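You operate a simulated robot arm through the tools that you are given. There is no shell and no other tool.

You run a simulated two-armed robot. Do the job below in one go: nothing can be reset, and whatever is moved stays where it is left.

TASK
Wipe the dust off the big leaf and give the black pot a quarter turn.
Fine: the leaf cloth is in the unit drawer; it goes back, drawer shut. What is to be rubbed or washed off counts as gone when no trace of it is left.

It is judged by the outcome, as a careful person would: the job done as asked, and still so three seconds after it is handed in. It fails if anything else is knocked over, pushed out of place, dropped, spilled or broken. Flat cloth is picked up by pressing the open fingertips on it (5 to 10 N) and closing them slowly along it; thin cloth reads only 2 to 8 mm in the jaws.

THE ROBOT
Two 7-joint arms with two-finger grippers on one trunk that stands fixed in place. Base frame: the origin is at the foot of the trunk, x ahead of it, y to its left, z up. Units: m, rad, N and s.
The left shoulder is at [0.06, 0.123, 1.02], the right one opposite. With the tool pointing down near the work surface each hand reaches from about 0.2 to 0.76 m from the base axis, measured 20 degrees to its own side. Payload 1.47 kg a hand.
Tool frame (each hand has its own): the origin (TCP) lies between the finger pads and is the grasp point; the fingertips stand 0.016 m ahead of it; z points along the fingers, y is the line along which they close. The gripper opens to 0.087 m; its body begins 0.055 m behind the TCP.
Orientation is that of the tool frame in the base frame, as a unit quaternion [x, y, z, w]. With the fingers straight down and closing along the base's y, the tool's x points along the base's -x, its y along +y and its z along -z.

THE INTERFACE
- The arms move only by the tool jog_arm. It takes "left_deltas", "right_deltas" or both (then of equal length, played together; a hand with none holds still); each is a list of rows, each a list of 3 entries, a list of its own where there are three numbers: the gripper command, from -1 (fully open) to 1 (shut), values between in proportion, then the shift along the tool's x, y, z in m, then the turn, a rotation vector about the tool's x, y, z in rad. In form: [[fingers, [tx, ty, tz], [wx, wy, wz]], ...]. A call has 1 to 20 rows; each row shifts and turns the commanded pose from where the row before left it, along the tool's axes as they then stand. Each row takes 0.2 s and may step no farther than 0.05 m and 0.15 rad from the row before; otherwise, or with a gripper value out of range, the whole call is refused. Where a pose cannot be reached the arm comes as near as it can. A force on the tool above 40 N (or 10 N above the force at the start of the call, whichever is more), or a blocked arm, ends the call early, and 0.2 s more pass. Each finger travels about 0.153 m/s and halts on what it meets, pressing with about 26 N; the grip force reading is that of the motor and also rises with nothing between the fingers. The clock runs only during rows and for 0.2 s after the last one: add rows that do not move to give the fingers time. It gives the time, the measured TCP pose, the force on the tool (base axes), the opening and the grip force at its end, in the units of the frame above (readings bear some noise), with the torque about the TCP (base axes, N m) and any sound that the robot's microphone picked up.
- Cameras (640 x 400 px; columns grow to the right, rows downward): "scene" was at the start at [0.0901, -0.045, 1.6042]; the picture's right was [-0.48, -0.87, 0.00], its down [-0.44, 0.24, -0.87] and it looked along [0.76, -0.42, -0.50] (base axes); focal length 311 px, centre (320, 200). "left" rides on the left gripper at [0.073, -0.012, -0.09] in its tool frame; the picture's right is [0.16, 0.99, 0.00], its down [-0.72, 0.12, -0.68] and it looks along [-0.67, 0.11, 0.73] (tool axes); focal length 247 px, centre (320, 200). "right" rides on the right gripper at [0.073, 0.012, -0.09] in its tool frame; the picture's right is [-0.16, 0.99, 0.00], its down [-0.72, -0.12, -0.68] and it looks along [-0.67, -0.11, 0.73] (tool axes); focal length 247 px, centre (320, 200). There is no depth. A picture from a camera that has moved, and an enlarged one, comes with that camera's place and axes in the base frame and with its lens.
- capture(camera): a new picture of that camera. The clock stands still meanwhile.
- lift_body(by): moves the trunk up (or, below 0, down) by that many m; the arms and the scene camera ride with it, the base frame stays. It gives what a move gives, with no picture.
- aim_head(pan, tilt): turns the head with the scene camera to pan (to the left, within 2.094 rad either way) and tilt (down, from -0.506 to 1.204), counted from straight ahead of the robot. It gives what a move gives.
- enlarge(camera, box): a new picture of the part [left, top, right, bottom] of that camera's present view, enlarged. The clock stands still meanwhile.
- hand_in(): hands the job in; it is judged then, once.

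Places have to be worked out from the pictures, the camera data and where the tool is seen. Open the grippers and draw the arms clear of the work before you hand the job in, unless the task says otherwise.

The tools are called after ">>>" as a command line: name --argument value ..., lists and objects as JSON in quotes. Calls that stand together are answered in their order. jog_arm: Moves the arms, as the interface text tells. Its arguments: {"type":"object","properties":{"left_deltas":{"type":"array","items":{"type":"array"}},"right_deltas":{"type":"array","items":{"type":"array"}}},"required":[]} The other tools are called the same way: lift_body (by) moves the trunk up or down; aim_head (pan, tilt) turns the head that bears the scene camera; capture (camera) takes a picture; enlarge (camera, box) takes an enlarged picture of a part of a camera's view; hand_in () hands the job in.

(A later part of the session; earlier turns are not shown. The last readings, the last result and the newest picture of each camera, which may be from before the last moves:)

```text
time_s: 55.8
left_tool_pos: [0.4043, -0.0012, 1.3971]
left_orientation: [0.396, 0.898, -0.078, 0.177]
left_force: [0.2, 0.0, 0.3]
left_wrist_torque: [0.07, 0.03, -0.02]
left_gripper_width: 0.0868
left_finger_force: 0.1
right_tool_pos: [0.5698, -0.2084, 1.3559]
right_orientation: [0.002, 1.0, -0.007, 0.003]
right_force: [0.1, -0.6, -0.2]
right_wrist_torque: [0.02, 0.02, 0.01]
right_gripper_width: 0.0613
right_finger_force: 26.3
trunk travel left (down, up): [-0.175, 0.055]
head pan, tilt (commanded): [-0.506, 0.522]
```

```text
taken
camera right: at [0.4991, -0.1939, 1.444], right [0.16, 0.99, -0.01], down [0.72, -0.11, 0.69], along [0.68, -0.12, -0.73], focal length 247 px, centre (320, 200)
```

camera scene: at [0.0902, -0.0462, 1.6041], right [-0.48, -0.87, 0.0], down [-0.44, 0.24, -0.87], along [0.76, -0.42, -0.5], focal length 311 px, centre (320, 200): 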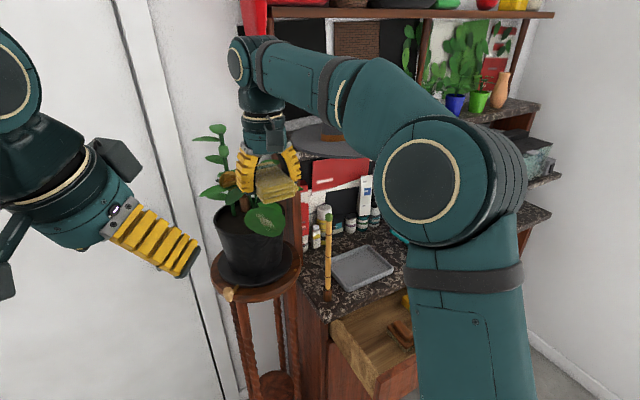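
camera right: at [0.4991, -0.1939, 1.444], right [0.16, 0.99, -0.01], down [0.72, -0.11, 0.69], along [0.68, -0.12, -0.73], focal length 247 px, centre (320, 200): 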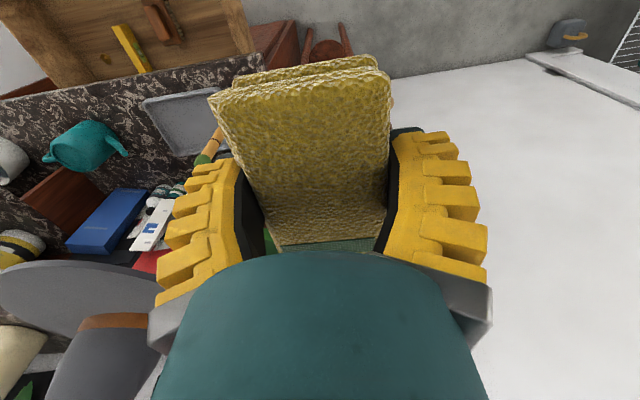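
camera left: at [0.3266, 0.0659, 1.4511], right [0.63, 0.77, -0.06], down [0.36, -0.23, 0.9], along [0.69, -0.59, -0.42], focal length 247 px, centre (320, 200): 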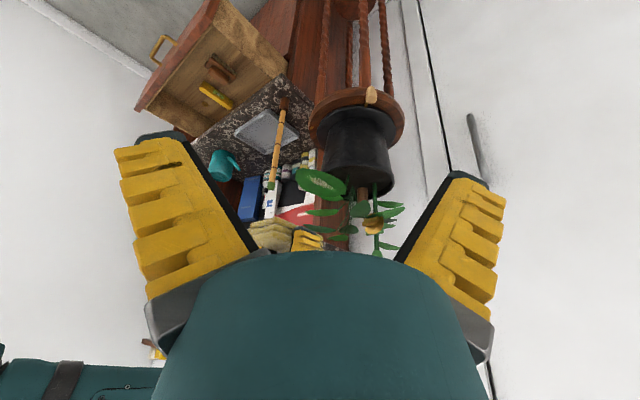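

The cloth hangs just in front of and above the leaf. I zoom with the left camera to measure how far the cloth's underside stands below the hand.

>>> enlarge --camera "left" --box '[230, 150, 390, 260]'

>>> enlarge --camera "scene" --box '[190, 110, 330, 250]'

```text
3.64 times, centred on (310, 205) of left
camera zoom: at [0.3266, 0.0659, 1.4511], right [0.63, 0.77, -0.06], down [0.36, -0.23, 0.9], along [0.69, -0.59, -0.42], focal length 898 px, centre (356, 182)
```

zoom: 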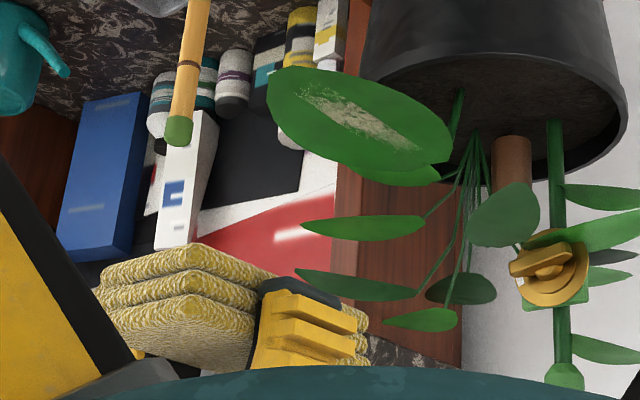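

```text
2.86 times, centred on (260, 180) of scene
camera zoom: at [0.0902, -0.0462, 1.6041], right [-0.48, -0.87, 0.0], down [-0.44, 0.24, -0.87], along [0.76, -0.42, -0.5], focal length 890 px, centre (491, 257)
```

zoom: 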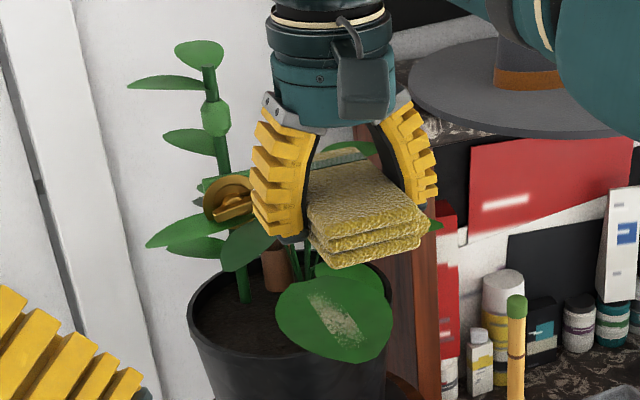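

The cloth's underside stands about 5 mm below the fingertips, so leaf contact is expected at TCP z≈1.234. I move over the leaf (0.656,-0.217) at z 1.30.

>>> jog_arm --right_deltas '[[1, [-0.0215, -0.0023, 0.014], [0, 0, 0]], [1, [-0.0215, -0.0023, 0.014], [0, 0, 0]], [1, [-0.0215, -0.0023, 0.014], [0, 0, 0]], [1, [-0.0215, -0.0023, 0.014], [0, 0, 0]], [1, [0, 0, 0], [0, 0, 0]]]'

>>> enlarge --camera "left" --box '[230, 130, 410, 255]'

>>> enlarge --camera "scene" --box '[190, 110, 330, 250]'

```text
time_s: 57.0
left_tool_pos: [0.4034, -0.0004, 1.397]
left_orientation: [0.396, 0.898, -0.078, 0.178]
left_force: [-0.5, -0.4, 1.2]
left_wrist_torque: [0.0, 0.01, 0.0]
left_gripper_width: 0.087
left_finger_force: 0.0
right_tool_pos: [0.6559, -0.2216, 1.3]
right_orientation: [0.002, 1.0, -0.006, 0.005]
right_force: [-0.9, 0.4, -0.1]
right_wrist_torque: [0.0, 0.0, 0.0]
right_gripper_width: 0.0615
right_finger_force: 26.0
trunk travel left (down, up): [-0.175, 0.055]
head pan, tilt (commanded): [-0.506, 0.522]
```

```text
3.20 times, centred on (320, 192) of left
camera zoom: at [0.3256, 0.067, 1.4514], right [0.63, 0.77, -0.06], down [0.36, -0.22, 0.9], along [0.69, -0.59, -0.42], focal length 790 px, centre (320, 224)
```

zoom: 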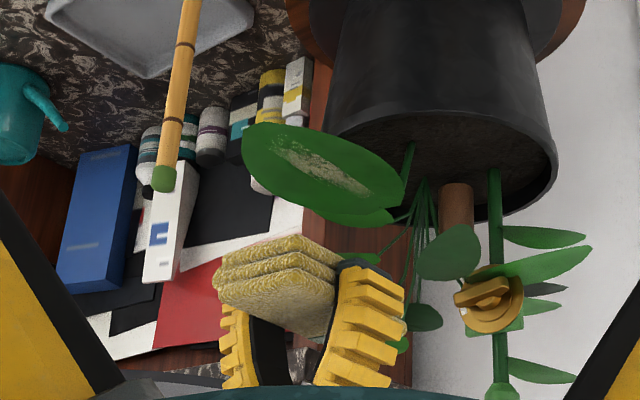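

```text
2.86 times, centred on (260, 180) of scene
camera zoom: at [0.0891, -0.0449, 1.6043], right [-0.48, -0.87, 0.0], down [-0.44, 0.24, -0.87], along [0.76, -0.42, -0.5], focal length 890 px, centre (491, 257)
```

zoom: 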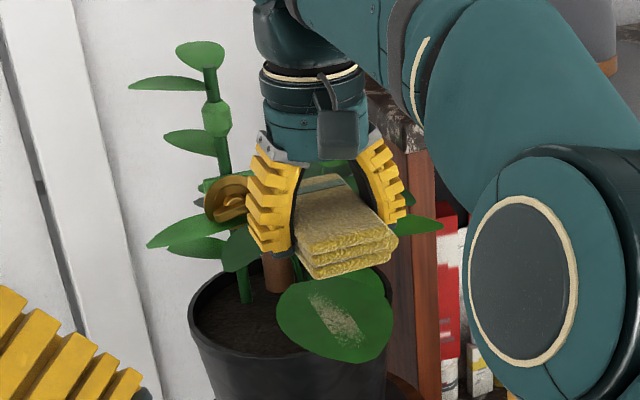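

The hand is above the leaf. I zoom in closely on the cloth's lower edge and fingertip to see how much cloth stands proud.

>>> enlarge --camera "left" --box '[280, 185, 350, 235]'

>>> enlarge --camera "scene" --box '[240, 150, 310, 215]'

```text
8.00 times, centred on (315, 210) of left
camera zoom: at [0.3256, 0.067, 1.4514], right [0.63, 0.77, -0.06], down [0.36, -0.22, 0.9], along [0.69, -0.59, -0.42], focal length 1976 px, centre (360, 120)
```

zoom: 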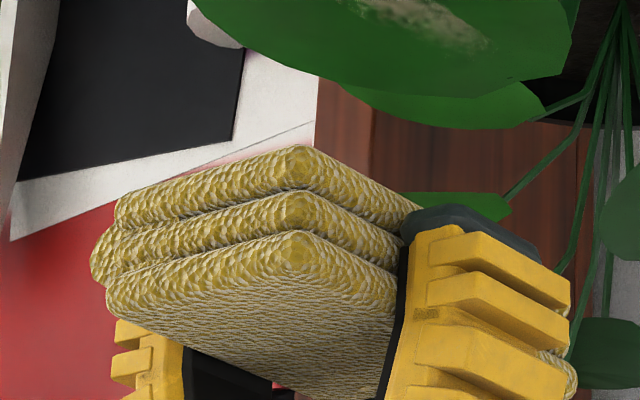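

```text
6.15 times, centred on (275, 182) of scene
camera zoom: at [0.0891, -0.0449, 1.6043], right [-0.48, -0.87, 0.0], down [-0.44, 0.24, -0.87], along [0.76, -0.42, -0.5], focal length 1916 px, centre (597, 308)
```

zoom: 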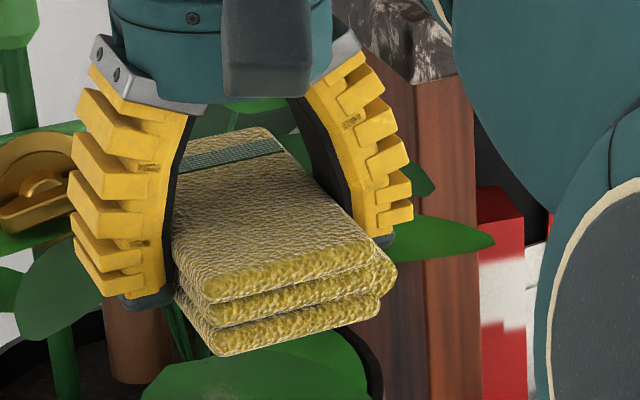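

The cloth's face is about flush with the fingertips, which should still work for a flat leaf. I lower slowly towards the leaf and check the gap.

>>> jog_arm --right_deltas '[[1, [0, 0.002, 0.015], [0, 0, 0]], [1, [0, 0.001, 0.015], [0, 0, 0]], [1, [0, 0, 0.012], [0, 0, 0]], [1, [0, 0, 0.01], [0, 0, 0]], [1, [0, 0, 0], [0, 0, 0]]]'

>>> enlarge --camera "left" --box '[265, 150, 365, 225]'

>>> enlarge --camera "scene" --box '[230, 160, 310, 240]'

```text
time_s: 58.2
left_tool_pos: [0.4047, 0.0005, 1.3968]
left_orientation: [0.395, 0.898, -0.078, 0.178]
left_force: [-0.1, -0.1, 0.0]
left_wrist_torque: [-0.01, -0.02, 0.01]
left_gripper_width: 0.0871
left_finger_force: 0.0
right_tool_pos: [0.6572, -0.2173, 1.2484]
right_orientation: [0.001, 1.0, -0.006, 0.003]
right_force: [0.7, -0.7, -0.1]
right_wrist_torque: [-0.01, -0.01, -0.02]
right_gripper_width: 0.0611
right_finger_force: 25.6
trunk travel left (down, up): [-0.175, 0.055]
head pan, tilt (commanded): [-0.506, 0.522]
```

```text
5.33 times, centred on (315, 188) of left
camera zoom: at [0.3265, 0.067, 1.4511], right [0.63, 0.77, -0.06], down [0.36, -0.22, 0.9], along [0.69, -0.59, -0.42], focal length 1317 px, centre (347, 267)
```

zoom: 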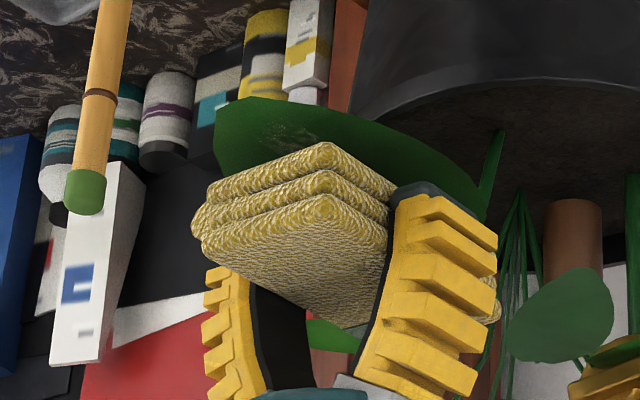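

```text
5.00 times, centred on (270, 200) of scene
camera zoom: at [0.0901, -0.0449, 1.6042], right [-0.48, -0.87, 0.0], down [-0.44, 0.24, -0.87], along [0.76, -0.42, -0.5], focal length 1557 px, centre (570, 200)
```

zoom: 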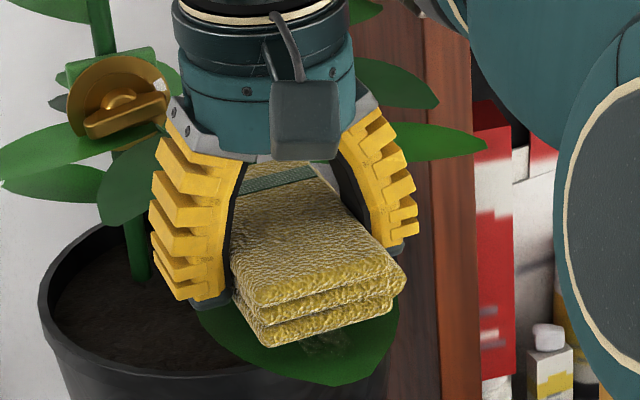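

Cloth is about a centimetre above the leaf. I lower in 3 mm steps watching for contact force.

>>> jog_arm --right_deltas '[[1, [0, 0, 0.003], [0, 0, 0]], [1, [0, 0, 0.003], [0, 0, 0]], [1, [0, 0, 0.003], [0, 0, 0]], [1, [0, 0, 0], [0, 0, 0]]]'

>>> enlarge --camera "left" --box '[265, 150, 365, 225]'

```text
time_s: 59.2
left_tool_pos: [0.4023, 0.0006, 1.3964]
left_orientation: [0.395, 0.898, -0.078, 0.177]
left_force: [0.9, 0.1, 0.1]
left_wrist_torque: [0.0, 0.0, -0.02]
left_gripper_width: 0.0869
left_finger_force: 0.1
right_tool_pos: [0.6559, -0.2189, 1.2388]
right_orientation: [0.002, 1.0, -0.006, 0.004]
right_force: [0.2, -0.4, 0.1]
right_wrist_torque: [-0.02, 0.01, 0.0]
right_gripper_width: 0.0612
right_finger_force: 26.4
trunk travel left (down, up): [-0.175, 0.055]
head pan, tilt (commanded): [-0.506, 0.522]
```

```text
5.33 times, centred on (315, 188) of left
camera zoom: at [0.3266, 0.067, 1.4511], right [0.63, 0.77, -0.06], down [0.36, -0.22, 0.9], along [0.69, -0.59, -0.42], focal length 1317 px, centre (347, 267)
```

zoom: 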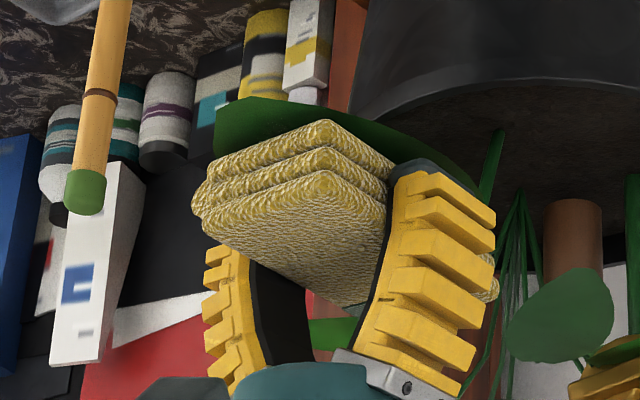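

No contact yet at TCP z 1.239. I continue down in 2–3 mm steps.

>>> jog_arm --right_deltas '[[1, [0, 0, 0.003], [0, 0, 0]], [1, [0, 0, 0.002], [0, 0, 0]], [1, [0, 0, 0.002], [0, 0, 0]], [1, [0, 0, 0], [0, 0, 0]]]'

>>> enlarge --camera "left" --box '[265, 150, 365, 225]'

```text
time_s: 60.2
left_tool_pos: [0.4045, -0.0005, 1.3976]
left_orientation: [0.395, 0.898, -0.078, 0.178]
left_force: [0.6, -0.5, -0.3]
left_wrist_torque: [0.03, 0.04, -0.01]
left_gripper_width: 0.087
left_finger_force: 0.0
right_tool_pos: [0.6556, -0.2189, 1.2318]
right_orientation: [0.002, 1.0, -0.006, 0.004]
right_force: [0.7, -0.5, 1.0]
right_wrist_torque: [0.07, 0.05, -0.03]
right_gripper_width: 0.0611
right_finger_force: 26.2
trunk travel left (down, up): [-0.175, 0.055]
head pan, tilt (commanded): [-0.506, 0.522]
```

```text
5.33 times, centred on (315, 188) of left
camera zoom: at [0.3265, 0.067, 1.4511], right [0.63, 0.77, -0.06], down [0.36, -0.22, 0.9], along [0.69, -0.59, -0.42], focal length 1317 px, centre (347, 267)
```

zoom: 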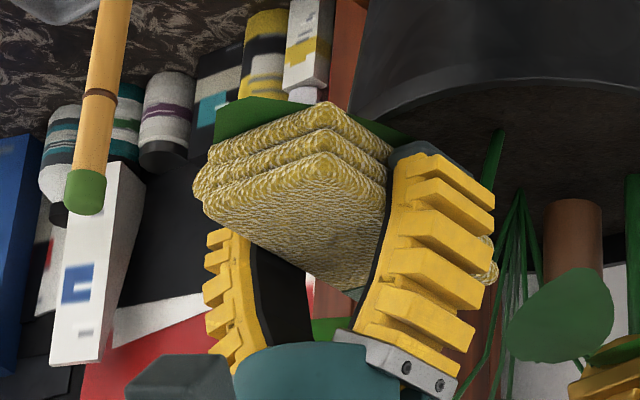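

Possibly first touch (1 N). I lower another 4 mm to get a light press.

>>> jog_arm --right_deltas '[[1, [0, 0, 0.002], [0, 0, 0]], [1, [0, 0, 0.002], [0, 0, 0]], [1, [0, 0, 0], [0, 0, 0]]]'

>>> enlarge --camera "left" --box '[265, 150, 365, 225]'

```text
time_s: 61.0
left_tool_pos: [0.4031, -0.0001, 1.3989]
left_orientation: [0.395, 0.898, -0.078, 0.178]
left_force: [0.4, -0.4, 0.3]
left_wrist_torque: [-0.01, 0.02, 0.02]
left_gripper_width: 0.0867
left_finger_force: 0.1
right_tool_pos: [0.6571, -0.22, 1.2315]
right_orientation: [0.002, 1.0, -0.005, 0.007]
right_force: [5.4, -4.8, 22.8]
right_wrist_torque: [0.0, -0.07, 0.05]
right_gripper_width: 0.0623
right_finger_force: 26.2
trunk travel left (down, up): [-0.175, 0.055]
head pan, tilt (commanded): [-0.506, 0.522]
```

```text
5.33 times, centred on (315, 188) of left
camera zoom: at [0.3255, 0.067, 1.4515], right [0.63, 0.77, -0.06], down [0.36, -0.22, 0.9], along [0.69, -0.59, -0.42], focal length 1317 px, centre (347, 267)
```

zoom: 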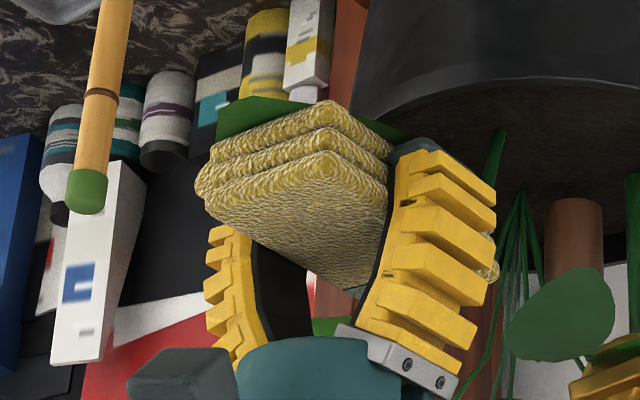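

The leaf is stiff: 4 mm gave 23 N, so contact is at TCP z≈1.232. I immediately ease up 3 mm to a light press.

>>> jog_arm --right_deltas '[[1, [0, 0, -0.003], [0, 0, 0]], [1, [0, 0, 0], [0, 0, 0]]]'

```text
time_s: 61.6
left_tool_pos: [0.4032, -0.0, 1.3984]
left_orientation: [0.395, 0.898, -0.078, 0.178]
left_force: [-0.2, -0.4, 0.3]
left_wrist_torque: [-0.03, -0.02, 0.0]
left_gripper_width: 0.0871
left_finger_force: 0.0
right_tool_pos: [0.6551, -0.2194, 1.2316]
right_orientation: [0.002, 1.0, -0.005, 0.003]
right_force: [1.6, -0.3, 5.3]
right_wrist_torque: [0.02, -0.21, -0.07]
right_gripper_width: 0.0614
right_finger_force: 25.9
trunk travel left (down, up): [-0.175, 0.055]
head pan, tilt (commanded): [-0.506, 0.522]
```

A 5 N press on the leaf. I wipe towards the leaf tip and back in 1 cm steps.

>>> jog_arm --right_deltas '[[1, [0.01, 0, 0], [0, 0, 0]], [1, [0.01, 0, 0], [0, 0, 0]], [1, [0.01, 0, 0], [0, 0, 0]], [1, [0.01, 0, 0], [0, 0, 0]], [1, [-0.01, 0, 0], [0, 0, 0]], [1, [-0.01, 0, 0], [0, 0, 0]], [1, [-0.01, 0, 0], [0, 0, 0]], [1, [-0.01, 0, 0], [0, 0, 0]], [1, [0, 0, 0], [0, 0, 0]]]'

>>> enlarge --camera "left" --box '[265, 140, 385, 230]'

```text
time_s: 63.6
left_tool_pos: [0.403, 0.0004, 1.3969]
left_orientation: [0.395, 0.898, -0.077, 0.178]
left_force: [0.2, 0.3, -0.2]
left_wrist_torque: [-0.03, 0.04, -0.01]
left_gripper_width: 0.0871
left_finger_force: 0.1
right_tool_pos: [0.6576, -0.2202, 1.2315]
right_orientation: [0.002, 1.0, -0.006, 0.004]
right_force: [-1.8, -1.3, 9.6]
right_wrist_torque: [0.05, 0.05, 0.01]
right_gripper_width: 0.0617
right_finger_force: 25.9
trunk travel left (down, up): [-0.175, 0.055]
head pan, tilt (commanded): [-0.506, 0.522]
```

```text
4.44 times, centred on (325, 185) of left
camera zoom: at [0.3253, 0.0672, 1.4514], right [0.63, 0.77, -0.06], down [0.36, -0.22, 0.9], along [0.69, -0.59, -0.42], focal length 1098 px, centre (298, 267)
```

zoom: 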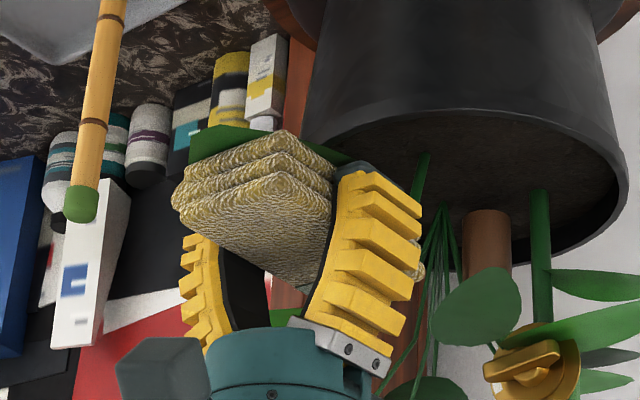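

The stroke went smoothly (≈2 N drag). I make two more strokes with small sideways shifts, then lift to inspect.

>>> jog_arm --right_deltas '[[1, [0.01, 0.002, -0.001], [0, 0, 0]], [1, [0.01, 0.002, 0], [0, 0, 0]], [1, [0.01, 0.002, 0], [0, 0, 0]], [1, [0.01, 0.002, 0], [0, 0, 0]], [1, [0.005, -0.004, 0], [0, 0, 0]], [1, [-0.01, -0.004, 0], [0, 0, 0]], [1, [-0.01, -0.004, 0], [0, 0, 0]], [1, [-0.01, -0.002, 0], [0, 0, 0]], [1, [-0.01, 0.0, 0], [0, 0, 0]], [1, [-0.005, 0.004, 0], [0, 0, 0]], [1, [0.01, 0.002, 0], [0, 0, 0]], [1, [0.01, 0.0, 0], [0, 0, 0]], [1, [0.01, 0.0, 0], [0, 0, 0]], [1, [0.01, 0.0, 0], [0, 0, 0]], [1, [0.0, 0.0, -0.02], [0, 0, 0]], [1, [0.01, 0.0, -0.04], [0, 0, 0]], [1, [0.02, 0.0, -0.04], [0, 0, 0]], [1, [0.03, 0.0, -0.02], [0, 0, 0]], [1, [0, 0, 0], [0, 0, 0]]]'

>>> enlarge --camera "left" --box '[265, 140, 385, 230]'

>>> enlarge --camera "scene" --box '[200, 160, 310, 260]'

```text
time_s: 67.6
left_tool_pos: [0.4046, -0.0005, 1.3961]
left_orientation: [0.395, 0.898, -0.078, 0.177]
left_force: [0.7, -0.1, 0.3]
left_wrist_torque: [-0.03, 0.01, -0.03]
left_gripper_width: 0.0868
left_finger_force: 0.1
right_tool_pos: [0.5586, -0.217, 1.3509]
right_orientation: [0.001, 1.0, -0.007, 0.003]
right_force: [0.1, -0.8, -0.3]
right_wrist_torque: [-0.04, -0.01, -0.01]
right_gripper_width: 0.0615
right_finger_force: 26.4
trunk travel left (down, up): [-0.175, 0.055]
head pan, tilt (commanded): [-0.506, 0.522]
```

```text
4.44 times, centred on (325, 185) of left
camera zoom: at [0.3281, 0.0671, 1.4506], right [0.63, 0.77, -0.06], down [0.36, -0.22, 0.9], along [0.69, -0.59, -0.42], focal length 1098 px, centre (298, 267)
```

zoom: 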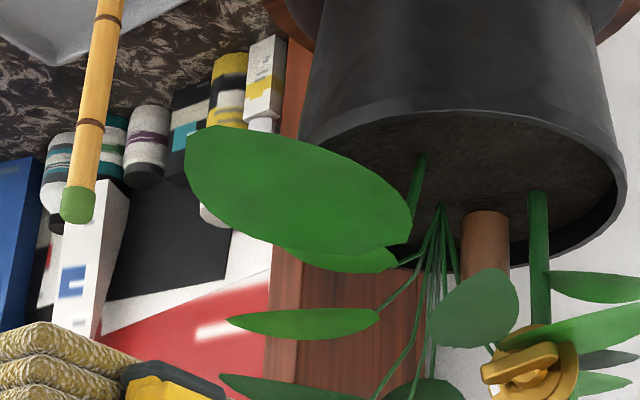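

```text
4.00 times, centred on (255, 210) of scene
camera zoom: at [0.0917, -0.0448, 1.604], right [-0.49, -0.87, 0.0], down [-0.44, 0.24, -0.87], along [0.76, -0.42, -0.5], focal length 1245 px, centre (580, 160)
```

zoom: 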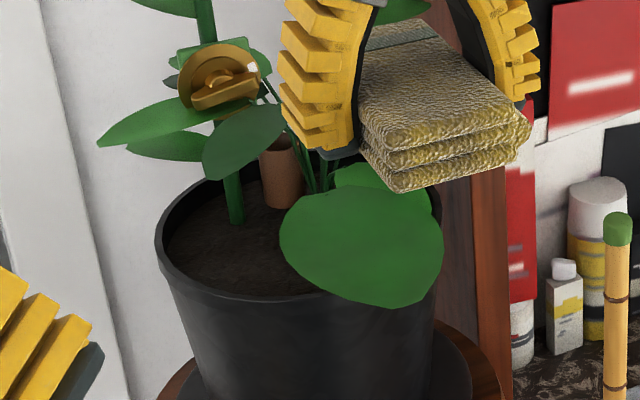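

The leaf looks clean in both views. I zoom in tighter for any remaining trace.

>>> enlarge --camera "left" --box '[300, 160, 355, 200]'

>>> enlarge --camera "scene" --box '[245, 195, 290, 240]'

```text
10.00 times, centred on (328, 180) of left
camera zoom: at [0.3281, 0.0671, 1.4506], right [0.63, 0.77, -0.06], down [0.36, -0.22, 0.9], along [0.69, -0.59, -0.42], focal length 2470 px, centre (245, 400)
```

zoom: 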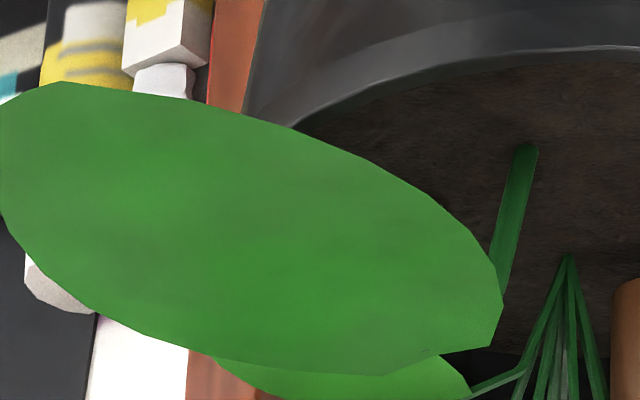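

```text
8.89 times, centred on (268, 218) of scene
camera zoom: at [0.0917, -0.0448, 1.604], right [-0.49, -0.87, 0.0], down [-0.44, 0.24, -0.87], along [0.76, -0.42, -0.5], focal length 2767 px, centre (787, 44)
```

zoom: 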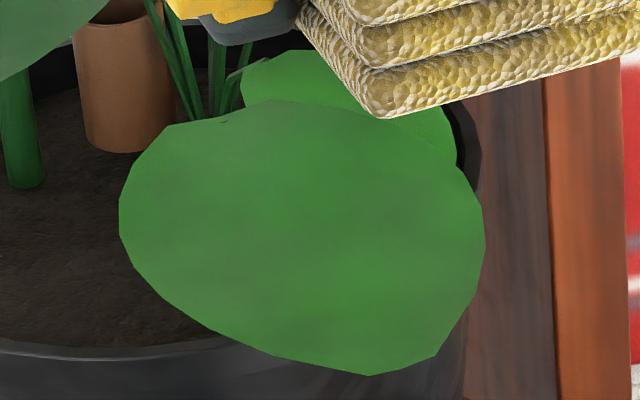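

The strip is gone, though faint shading makes me want to be sure. I go back for a second, wider set of strokes at a similar light pressure.

>>> jog_arm --right_deltas '[[1, [-0.02, 0, 0.021], [0, 0, 0]], [1, [-0.02, 0, 0.021], [0, 0, 0]], [1, [-0.02, 0, 0.021], [0, 0, 0]], [1, [-0.02, 0, 0.021], [0, 0, 0]], [1, [-0.02, 0, 0.021], [0, 0, 0]], [1, [0, 0, 0.005], [0, 0, 0]], [1, [0, 0, 0.005], [0, 0, 0]], [1, [0, 0, 0.003], [0, 0, 0]], [1, [0, 0, 0.0], [0, 0, 0]]]'

```text
time_s: 69.6
left_tool_pos: [0.4042, 0.001, 1.3972]
left_orientation: [0.395, 0.898, -0.079, 0.179]
left_force: [0.3, 0.6, -0.4]
left_wrist_torque: [-0.03, 0.01, -0.02]
left_gripper_width: 0.0869
left_finger_force: 0.1
right_tool_pos: [0.6571, -0.2192, 1.2338]
right_orientation: [0.001, 1.0, -0.006, 0.004]
right_force: [0.6, -0.2, -0.2]
right_wrist_torque: [-0.01, 0.01, 0.04]
right_gripper_width: 0.0612
right_finger_force: 25.8
trunk travel left (down, up): [-0.175, 0.055]
head pan, tilt (commanded): [-0.506, 0.522]
```

Just above contact. I press down 3.5 mm and stroke with sideways offsets.

>>> jog_arm --right_deltas '[[1, [-0.006, 0, 0.002], [0, 0, 0]], [1, [0, 0, 0.0015], [0, 0, 0]], [1, [0.01, 0, 0], [0, 0, 0]], [1, [0.01, 0, 0], [0, 0, 0]], [1, [0.01, 0, 0], [0, 0, 0]], [1, [0.01, 0, 0], [0, 0, 0]], [1, [0.01, 0, 0], [0, 0, 0]], [1, [-0.01, 0.003, 0], [0, 0, 0]], [1, [-0.01, 0.003, 0], [0, 0, 0]], [1, [-0.01, 0.003, 0], [0, 0, 0]], [1, [-0.01, 0.0, 0], [0, 0, 0]], [1, [-0.01, 0.0, 0], [0, 0, 0]], [1, [0.01, -0.004, 0], [0, 0, 0]], [1, [0.01, -0.004, 0], [0, 0, 0]], [1, [0.01, -0.004, 0], [0, 0, 0]], [1, [0.01, -0.004, 0], [0, 0, 0]], [1, [0.01, -0.002, 0], [0, 0, 0]]]'

```text
time_s: 73.2
left_tool_pos: [0.4046, 0.0003, 1.3979]
left_orientation: [0.396, 0.898, -0.078, 0.177]
left_force: [0.0, 1.0, -0.3]
left_wrist_torque: [0.0, 0.0, 0.03]
left_gripper_width: 0.0872
left_finger_force: 0.0
right_tool_pos: [0.6123, -0.2289, 1.2318]
right_orientation: [0.001, 1.0, -0.006, 0.004]
right_force: [-2.0, -0.5, 1.1]
right_wrist_torque: [0.06, 0.04, 0.02]
right_gripper_width: 0.0616
right_finger_force: 26.0
trunk travel left (down, up): [-0.175, 0.055]
head pan, tilt (commanded): [-0.506, 0.522]
```

Contact held through the strokes. One more stroke back along the right half and out, then lift and move the hand aside to inspect.

>>> jog_arm --right_deltas '[[1, [-0.01, 0, 0.001], [0, 0, 0]], [1, [-0.01, 0, 0], [0, 0, 0]], [1, [-0.01, 0, 0], [0, 0, 0]], [1, [-0.01, 0, 0], [0, 0, 0]], [1, [0.01, 0.003, 0], [0, 0, 0]], [1, [0.01, 0.003, 0], [0, 0, 0]], [1, [0.01, 0.003, 0], [0, 0, 0]], [1, [0.01, 0.0, 0], [0, 0, 0]], [1, [0.01, 0.0, 0], [0, 0, 0]], [1, [0.0, 0.0, -0.02], [0, 0, 0]], [1, [0.01, 0.0, -0.04], [0, 0, 0]], [1, [0.02, 0.0, -0.045], [0, 0, 0]], [1, [0.03, -0.03, -0.02], [0, 0, 0]], [1, [0.02, -0.04, 0], [0, 0, 0]], [1, [0.02, -0.04, 0], [0, 0, 0]], [1, [0, -0.045, 0], [0, 0, 0]], [1, [0, -0.045, 0], [0, 0, 0]], [1, [0, -0.045, 0], [0, 0, 0]]]'

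>>> enlarge --camera "left" --box '[300, 160, 355, 200]'

>>> enlarge --camera "scene" --box '[245, 195, 290, 240]'

>>> capture --camera "scene"

```text
time_s: 77.0
left_tool_pos: [0.404, -0.0002, 1.3965]
left_orientation: [0.395, 0.898, -0.079, 0.176]
left_force: [-0.6, -0.9, -0.4]
left_wrist_torque: [0.01, 0.01, -0.03]
left_gripper_width: 0.0868
left_finger_force: 0.0
right_tool_pos: [0.5012, -0.4655, 1.3579]
right_orientation: [0.002, 1.0, -0.006, 0.004]
right_force: [-0.4, -0.3, -0.1]
right_wrist_torque: [0.01, -0.02, -0.05]
right_gripper_width: 0.0614
right_finger_force: 26.2
trunk travel left (down, up): [-0.175, 0.055]
head pan, tilt (commanded): [-0.506, 0.522]
```

```text
10.00 times, centred on (328, 180) of left
camera zoom: at [0.3275, 0.0656, 1.4509], right [0.63, 0.77, -0.06], down [0.36, -0.23, 0.9], along [0.69, -0.59, -0.42], focal length 2470 px, centre (245, 400)
```

zoom: 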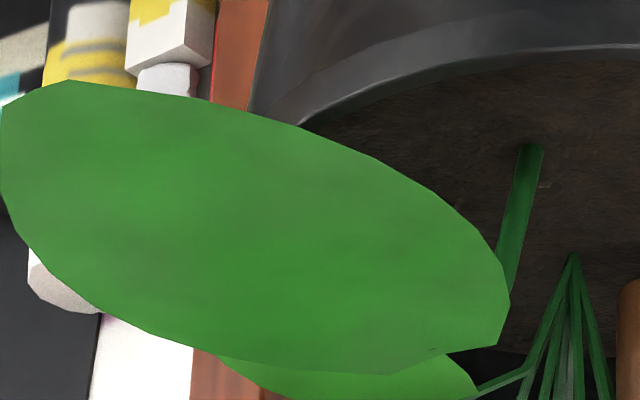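

```text
8.89 times, centred on (268, 218) of scene
camera zoom: at [0.0911, -0.0464, 1.604], right [-0.48, -0.87, 0.0], down [-0.44, 0.24, -0.87], along [0.76, -0.42, -0.5], focal length 2767 px, centre (787, 44)
```

zoom: 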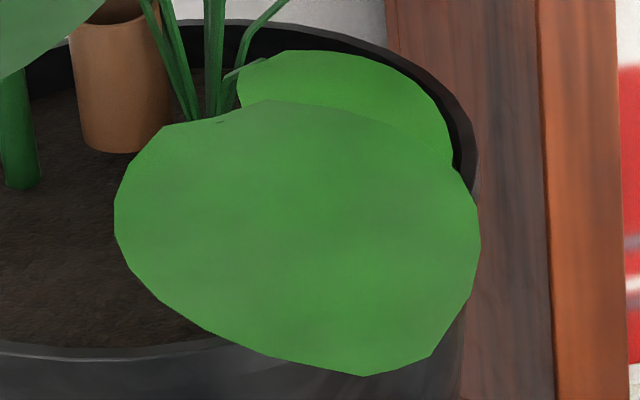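

```text
taken
camera scene: at [0.0911, -0.0464, 1.604], right [-0.48, -0.87, 0.0], down [-0.44, 0.24, -0.87], along [0.76, -0.42, -0.5], focal length 311 px, centre (320, 200)
```

scene: 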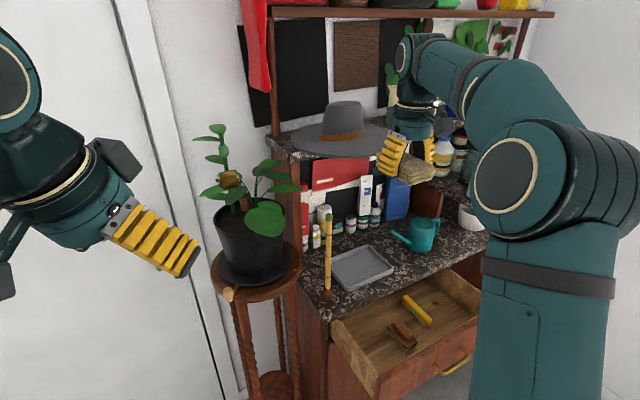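

The leaf is evenly green in both close-ups; the faint shading is unchanged texture. Now I return the cloth: lower the hand to above its place in the drawer, a bit further from the side wall (y −0.479).

>>> jog_arm --right_deltas '[[1, [-0.0031, -0.00135, 0.0458], [0, 0, 0]], [1, [-0.0031, -0.00135, 0.0458], [0, 0, 0]], [1, [-0.0031, -0.00135, 0.0458], [0, 0, 0]], [1, [-0.0031, -0.00135, 0.0458], [0, 0, 0]], [1, [-0.0031, -0.00135, 0.0458], [0, 0, 0]], [1, [-0.0031, -0.00135, 0.0458], [0, 0, 0]], [1, [-0.0031, -0.00135, 0.0458], [0, 0, 0]], [1, [-0.0031, -0.00135, 0.0458], [0, 0, 0]], [1, [-0.0031, -0.00135, 0.0458], [0, 0, 0]], [1, [-0.0031, -0.00135, 0.0458], [0, 0, 0]], [1, [0, 0, 0], [0, 0, 0]]]'

>>> capture --camera "right"

>>> enlarge --camera "scene" --box '[320, 250, 460, 390]'

```text
time_s: 79.4
left_tool_pos: [0.4027, -0.0002, 1.3968]
left_orientation: [0.395, 0.898, -0.079, 0.178]
left_force: [0.1, -0.3, 0.9]
left_wrist_torque: [-0.02, 0.0, 0.0]
left_gripper_width: 0.0871
left_finger_force: 0.0
right_tool_pos: [0.535, -0.4803, 0.8989]
right_orientation: [0.001, 1.0, -0.006, 0.005]
right_force: [0.2, -0.2, -0.7]
right_wrist_torque: [-0.01, 0.02, 0.04]
right_gripper_width: 0.0617
right_finger_force: 25.9
trunk travel left (down, up): [-0.175, 0.055]
head pan, tilt (commanded): [-0.506, 0.522]
```

```text
taken
camera right: at [0.4632, -0.4664, 0.9863], right [0.16, 0.99, -0.01], down [0.72, -0.11, 0.69], along [0.68, -0.12, -0.73], focal length 247 px, centre (320, 200)
```

right: 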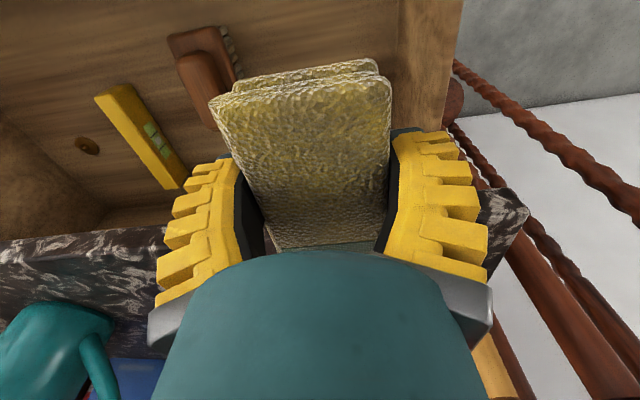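

```text
2.86 times, centred on (390, 320) of scene
camera zoom: at [0.0893, -0.0444, 1.6043], right [-0.48, -0.87, 0.0], down [-0.44, 0.24, -0.87], along [0.76, -0.42, -0.5], focal length 890 px, centre (120, -143)
```

zoom: 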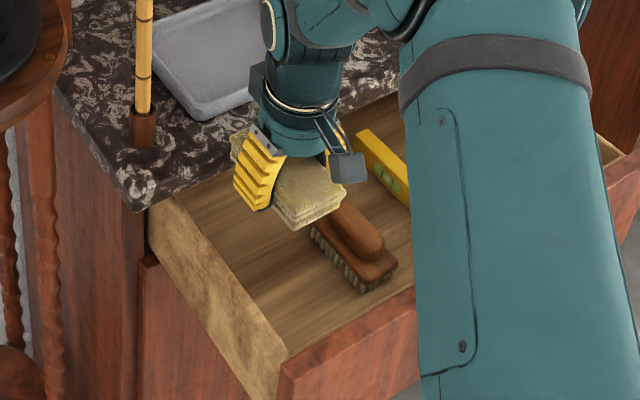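

Well placed above the drawer's left part. I lower the cloth into the drawer, slowing near the floor.

>>> jog_arm --right_deltas '[[1, [0, 0, 0.025], [0, 0, 0]], [1, [0, 0, 0.025], [0, 0, 0]], [1, [0, 0, 0.025], [0, 0, 0]], [1, [0, 0, 0.025], [0, 0, 0]], [1, [0, 0, 0.02], [0, 0, 0]], [1, [0, 0, 0.015], [0, 0, 0]], [1, [0, 0, 0.01], [0, 0, 0]], [1, [0, 0, 0.008], [0, 0, 0]], [1, [0, 0, 0.005], [0, 0, 0]], [1, [0, 0, 0], [0, 0, 0]]]'

>>> capture --camera "right"

```text
time_s: 81.6
left_tool_pos: [0.4047, -0.0001, 1.3967]
left_orientation: [0.395, 0.898, -0.078, 0.178]
left_force: [0.2, -0.2, 0.4]
left_wrist_torque: [0.01, 0.03, -0.03]
left_gripper_width: 0.0871
left_finger_force: 0.1
right_tool_pos: [0.5359, -0.4833, 0.7413]
right_orientation: [0.001, 1.0, -0.006, 0.004]
right_force: [-0.4, -0.6, -1.7]
right_wrist_torque: [0.01, 0.02, 0.02]
right_gripper_width: 0.0614
right_finger_force: 25.5
trunk travel left (down, up): [-0.175, 0.055]
head pan, tilt (commanded): [-0.506, 0.522]
```

```text
taken
camera right: at [0.4637, -0.4695, 0.8286], right [0.16, 0.99, -0.01], down [0.72, -0.11, 0.69], along [0.68, -0.12, -0.73], focal length 247 px, centre (320, 200)
```

right: 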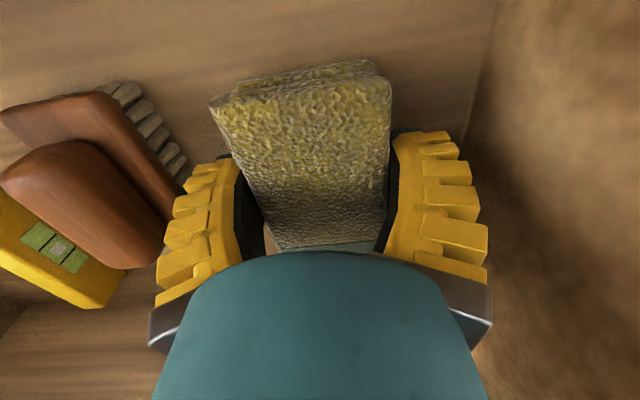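

Nearly at the floor. I go down in 2–3 mm steps until contact registers.

>>> jog_arm --right_deltas '[[1, [0, 0, 0.003], [0, 0, 0]], [1, [0, 0, 0.003], [0, 0, 0]], [1, [0, 0, 0.002], [0, 0, 0]], [1, [0, 0, 0], [0, 0, 0]]]'

```text
time_s: 82.6
left_tool_pos: [0.4036, 0.0004, 1.3967]
left_orientation: [0.395, 0.898, -0.078, 0.178]
left_force: [-0.6, 0.8, -0.4]
left_wrist_torque: [0.01, -0.04, 0.01]
left_gripper_width: 0.0872
left_finger_force: 0.1
right_tool_pos: [0.536, -0.4847, 0.7339]
right_orientation: [0.001, 1.0, -0.006, 0.004]
right_force: [-1.0, 0.1, -1.0]
right_wrist_torque: [-0.01, 0.0, 0.01]
right_gripper_width: 0.0613
right_finger_force: 26.4
trunk travel left (down, up): [-0.175, 0.055]
head pan, tilt (commanded): [-0.506, 0.522]
```

Still free; two more small steps.

>>> jog_arm --right_deltas '[[1, [0, 0, 0.002], [0, 0, 0]], [1, [0, 0, 0.002], [0, 0, 0]], [1, [0, 0, 0], [0, 0, 0]]]'

```text
time_s: 83.4
left_tool_pos: [0.4044, -0.0006, 1.3966]
left_orientation: [0.395, 0.898, -0.078, 0.178]
left_force: [-0.3, -0.1, -0.2]
left_wrist_torque: [0.01, 0.0, 0.03]
left_gripper_width: 0.087
left_finger_force: 0.2
right_tool_pos: [0.536, -0.4855, 0.7286]
right_orientation: [0.002, 1.0, -0.006, 0.004]
right_force: [-0.5, 0.3, 0.2]
right_wrist_torque: [0.0, -0.03, -0.03]
right_gripper_width: 0.0615
right_finger_force: 26.0
trunk travel left (down, up): [-0.175, 0.055]
head pan, tilt (commanded): [-0.506, 0.522]
```

No contact yet (the cloth may have slid slightly up in the grip during pressing). I continue in 2 mm steps.

>>> jog_arm --right_deltas '[[1, [0, 0, 0.002], [0, 0, 0]], [1, [0, 0, 0.002], [0, 0, 0]], [1, [0, 0, 0], [0, 0, 0]]]'

>>> enlarge --camera "scene" --box '[340, 290, 430, 380]'

```text
time_s: 84.2
left_tool_pos: [0.4044, 0.0013, 1.3983]
left_orientation: [0.395, 0.898, -0.078, 0.178]
left_force: [-0.1, -0.6, -1.0]
left_wrist_torque: [0.01, -0.01, -0.03]
left_gripper_width: 0.0869
left_finger_force: 0.0
right_tool_pos: [0.5377, -0.4841, 0.7254]
right_orientation: [0.002, 1.0, -0.008, 0.005]
right_force: [-0.3, 0.8, 12.4]
right_wrist_torque: [0.26, 0.18, 0.0]
right_gripper_width: 0.0618
right_finger_force: 26.1
trunk travel left (down, up): [-0.175, 0.055]
head pan, tilt (commanded): [-0.506, 0.522]
```

```text
4.44 times, centred on (385, 335) of scene
camera zoom: at [0.0891, -0.044, 1.6044], right [-0.48, -0.87, 0.0], down [-0.44, 0.24, -0.87], along [0.76, -0.42, -0.5], focal length 1384 px, centre (31, -400)
```

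zoom: 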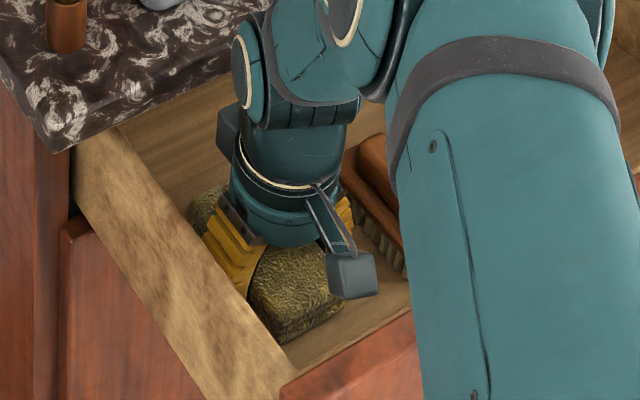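

Firm floor contact (12 N). I ease up 2 mm, open the fingers moderately to release the cloth, then rise straight up.

>>> jog_arm --right_deltas '[[1, [0, 0, -0.002], [0, 0, 0]], [0.0, [0, 0, 0], [0, 0, 0]], [-0.3, [0, 0, 0], [0, 0, 0]], [-0.5, [0, 0, 0], [0, 0, 0]], [-0.6, [0, 0, 0], [0, 0, 0]], [-0.6, [0, 0, -0.005], [0, 0, 0]], [-0.6, [0, 0, -0.01], [0, 0, 0]], [-0.6, [0, 0, -0.015], [0, 0, 0]], [-0.6, [0, 0, -0.02], [0, 0, 0]]]'

>>> capture --camera "right"

```text
time_s: 86.2
left_tool_pos: [0.4036, 0.0, 1.3973]
left_orientation: [0.395, 0.898, -0.078, 0.178]
left_force: [0.2, -0.5, -0.3]
left_wrist_torque: [-0.01, 0.03, -0.01]
left_gripper_width: 0.087
left_finger_force: 0.0
right_tool_pos: [0.5357, -0.4818, 0.7767]
right_orientation: [0.002, 1.0, -0.006, 0.004]
right_force: [-0.2, -0.6, 0.2]
right_wrist_torque: [-0.01, -0.03, -0.05]
right_gripper_width: 0.0732
right_finger_force: 2.3
trunk travel left (down, up): [-0.175, 0.055]
head pan, tilt (commanded): [-0.506, 0.522]
```

```text
taken
camera right: at [0.463, -0.4673, 0.8643], right [0.16, 0.99, -0.01], down [0.72, -0.11, 0.69], along [0.68, -0.12, -0.73], focal length 247 px, centre (320, 200)
```

right: 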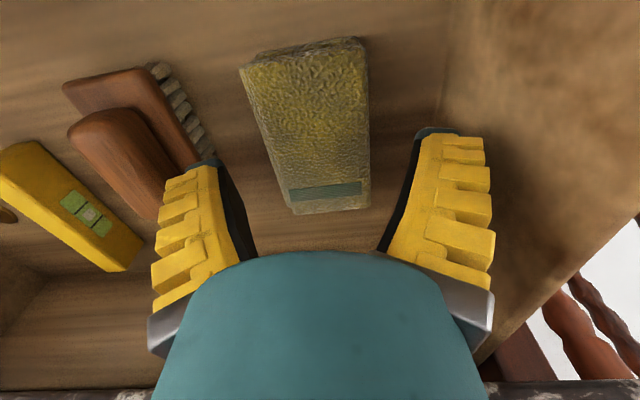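

The cloth lies flat in the drawer, released. I rise out and back off to in front of the drawer.

>>> jog_arm --right_deltas '[[-0.6, [0, 0, -0.0467], [0, 0, 0]], [-0.6, [0, 0, -0.0467], [0, 0, 0]], [-0.6, [0, 0, -0.0467], [0, 0, 0]], [-0.6, [0, 0, -0.0467], [0, 0, 0]], [-0.6, [0, 0, -0.0467], [0, 0, 0]], [-0.6, [0.0397, -0.0197, 0], [0, 0, 0]], [-0.6, [0.0397, -0.0197, 0], [0, 0, 0]], [-0.6, [0.0397, -0.0197, 0], [0, 0, 0]], [-0.6, [0.0397, -0.0197, 0], [0, 0, 0]], [-0.6, [0.0397, -0.0197, 0], [0, 0, 0]], [-0.6, [0.0397, -0.0197, 0], [0, 0, 0]], [-0.6, [0.0397, -0.0197, 0], [0, 0, 0]], [-0.6, [0, 0, 0], [0, 0, 0]]]'

>>> enlarge --camera "scene" --box '[320, 250, 480, 400]'

```text
time_s: 89.0
left_tool_pos: [0.4045, -0.0002, 1.3966]
left_orientation: [0.395, 0.898, -0.078, 0.178]
left_force: [0.0, 0.9, 1.2]
left_wrist_torque: [-0.02, 0.02, -0.01]
left_gripper_width: 0.087
left_finger_force: 0.0
right_tool_pos: [0.2575, -0.6169, 1.0088]
right_orientation: [0.001, 1.0, -0.006, 0.004]
right_force: [-0.9, -0.5, 0.4]
right_wrist_torque: [-0.02, 0.05, 0.01]
right_gripper_width: 0.0734
right_finger_force: 2.2
trunk travel left (down, up): [-0.175, 0.055]
head pan, tilt (commanded): [-0.506, 0.522]
```

```text
2.67 times, centred on (400, 325) of scene
camera zoom: at [0.0909, -0.0448, 1.6041], right [-0.49, -0.87, 0.0], down [-0.44, 0.24, -0.87], along [0.76, -0.42, -0.5], focal length 830 px, centre (107, -133)
```

zoom: 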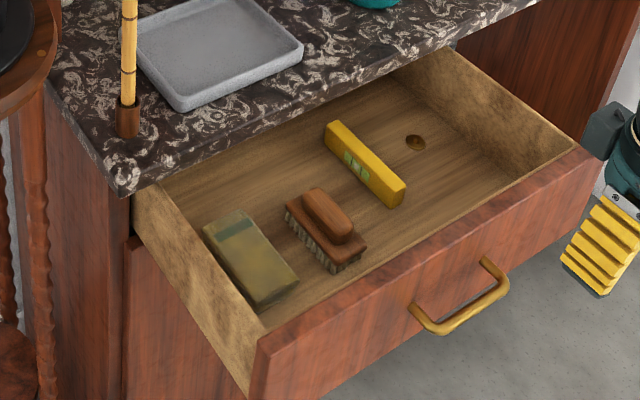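

Cloth, brush and level lie as they should. I rotate the right hand to the horizontal handle-gripping pose.

>>> jog_arm --right_deltas '[[-0.4, [0, 0, 0], [-0.0806, -0.0806, 0.0806]], [-0.2, [0, 0, 0], [-0.0806, -0.0806, 0.0806]], [-0.2, [0, 0, 0], [-0.0806, -0.0806, 0.0806]], [-0.2, [0, 0, 0], [-0.0806, -0.0806, 0.0806]], [-0.2, [0, 0, 0], [-0.0806, -0.0806, 0.0806]], [-0.2, [0, 0, 0], [-0.0806, -0.0806, 0.0806]], [-0.2, [0, 0, 0], [-0.0806, -0.0806, 0.0806]], [-0.2, [0, 0, 0], [-0.0806, -0.0806, 0.0806]], [-0.2, [0, 0, 0], [-0.0806, -0.0806, 0.0806]], [-0.2, [0, 0, 0], [-0.0806, -0.0806, 0.0806]], [-0.2, [0, 0, 0], [-0.0806, -0.0806, 0.0806]], [-0.2, [0, 0, 0], [-0.0806, -0.0806, 0.0806]], [-0.2, [0, 0, 0], [-0.0806, -0.0806, 0.0806]], [-0.2, [0, 0, 0], [-0.0806, -0.0806, 0.0806]], [-0.2, [0, 0, 0], [-0.0806, -0.0806, 0.0806]], [-0.2, [0, 0, 0], [0, 0, 0]]]'

```text
time_s: 92.4
left_tool_pos: [0.4051, 0.0001, 1.3972]
left_orientation: [0.395, 0.898, -0.078, 0.177]
left_force: [-0.6, 0.3, 0.2]
left_wrist_torque: [0.03, -0.02, 0.01]
left_gripper_width: 0.0871
left_finger_force: 0.1
right_tool_pos: [0.2568, -0.618, 1.0107]
right_orientation: [0.496, 0.499, 0.499, 0.506]
right_force: [0.0, -0.3, -0.2]
right_wrist_torque: [0.0, -0.02, -0.01]
right_gripper_width: 0.0573
right_finger_force: 3.3
trunk travel left (down, up): [-0.175, 0.055]
head pan, tilt (commanded): [-0.506, 0.522]
```

Orientation is right. I lower to handle height at x≈0.257 (clear of the bar at 0.365) and look.

>>> jog_arm --right_deltas '[[0.1, [0, -0.0488, 0], [0, 0, 0]], [0.2, [0, -0.0488, 0], [0, 0, 0]], [0.2, [0, -0.0488, 0], [0, 0, 0]], [0.2, [0, -0.0488, 0], [0, 0, 0]], [0.2, [-0.004, -0.0488, 0], [0, 0, 0]], [0.2, [0, 0, 0.02], [0, 0, 0]], [0.2, [0, 0, 0], [0, 0, 0]]]'

>>> capture --camera "right"

>>> enlarge --camera "scene" --box '[360, 290, 480, 400]'

```text
time_s: 94.0
left_tool_pos: [0.4047, -0.0012, 1.3968]
left_orientation: [0.395, 0.898, -0.078, 0.178]
left_force: [-0.1, 0.6, 0.0]
left_wrist_torque: [0.02, 0.02, -0.01]
left_gripper_width: 0.0873
left_finger_force: 0.1
right_tool_pos: [0.2794, -0.6239, 0.764]
right_orientation: [0.495, 0.5, 0.499, 0.506]
right_force: [-0.6, 0.8, -0.7]
right_wrist_torque: [0.01, 0.01, -0.01]
right_gripper_width: 0.0406
right_finger_force: 4.5
trunk travel left (down, up): [-0.175, 0.055]
head pan, tilt (commanded): [-0.506, 0.522]
```

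```text
taken
camera right: at [0.1913, -0.5493, 0.7733], right [-0.01, -0.15, 0.99], down [-0.68, -0.72, -0.11], along [0.73, -0.68, -0.09], focal length 247 px, centre (320, 200)
```

right: 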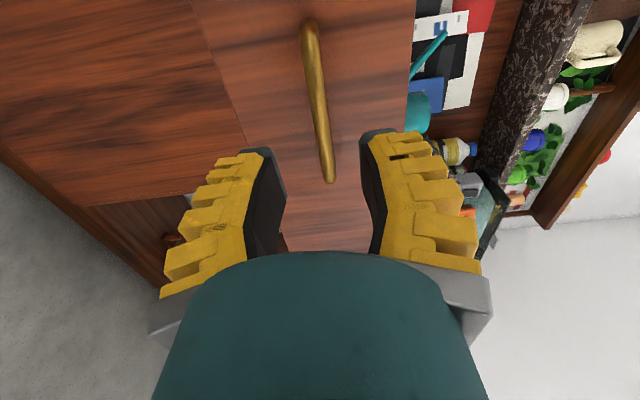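

```text
3.64 times, centred on (420, 345) of scene
camera zoom: at [0.0898, -0.0455, 1.6042], right [-0.48, -0.87, 0.0], down [-0.44, 0.24, -0.87], along [0.76, -0.42, -0.5], focal length 1132 px, centre (-44, -327)
```

zoom: 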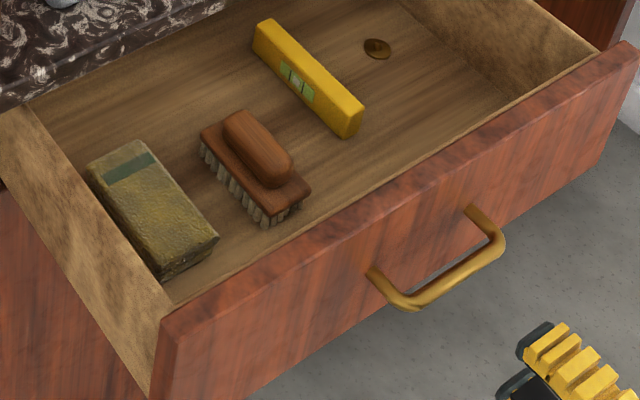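

The bar is centred between the fingers. I advance 8 cm and close on it.

>>> jog_arm --right_deltas '[[0.2, [0, 0.001, 0.02], [0, 0, 0]], [0.2, [0, 0, 0.02], [0, 0, 0]], [0.2, [0, 0, 0.02], [0, 0, 0]], [0.2, [0, 0, 0.0195], [0, 0, 0]], [0.4, [0, 0, 0], [0, 0, 0]], [0.7, [0, 0, 0], [0, 0, 0]], [1, [0, 0, 0], [0, 0, 0]], [1, [0, 0, 0], [0, 0, 0]], [1, [0, 0, 0], [0, 0, 0]]]'

>>> capture --camera "right"

```text
time_s: 96.0
left_tool_pos: [0.4042, -0.0009, 1.398]
left_orientation: [0.395, 0.898, -0.078, 0.178]
left_force: [0.1, -0.8, 0.7]
left_wrist_torque: [0.01, -0.02, 0.02]
left_gripper_width: 0.0872
left_finger_force: 0.0
right_tool_pos: [0.3574, -0.6235, 0.7655]
right_orientation: [0.497, 0.5, 0.498, 0.505]
right_force: [-1.3, 0.4, -4.1]
right_wrist_torque: [0.16, 0.02, -0.1]
right_gripper_width: 0.0059
right_finger_force: 30.1
trunk travel left (down, up): [-0.175, 0.055]
head pan, tilt (commanded): [-0.506, 0.522]
```

```text
taken
camera right: at [0.2704, -0.5485, 0.774], right [-0.01, -0.15, 0.99], down [-0.68, -0.72, -0.11], along [0.73, -0.68, -0.1], focal length 247 px, centre (320, 200)
```

right: 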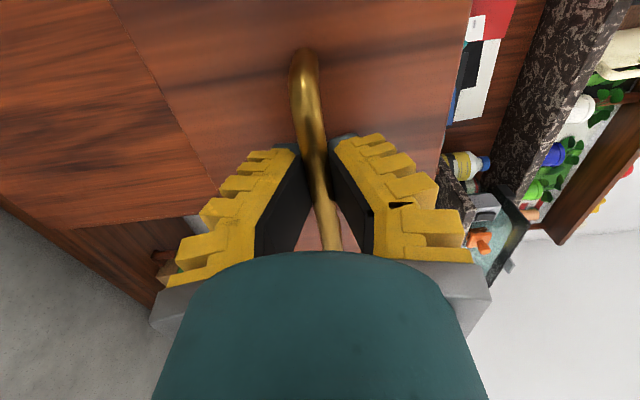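

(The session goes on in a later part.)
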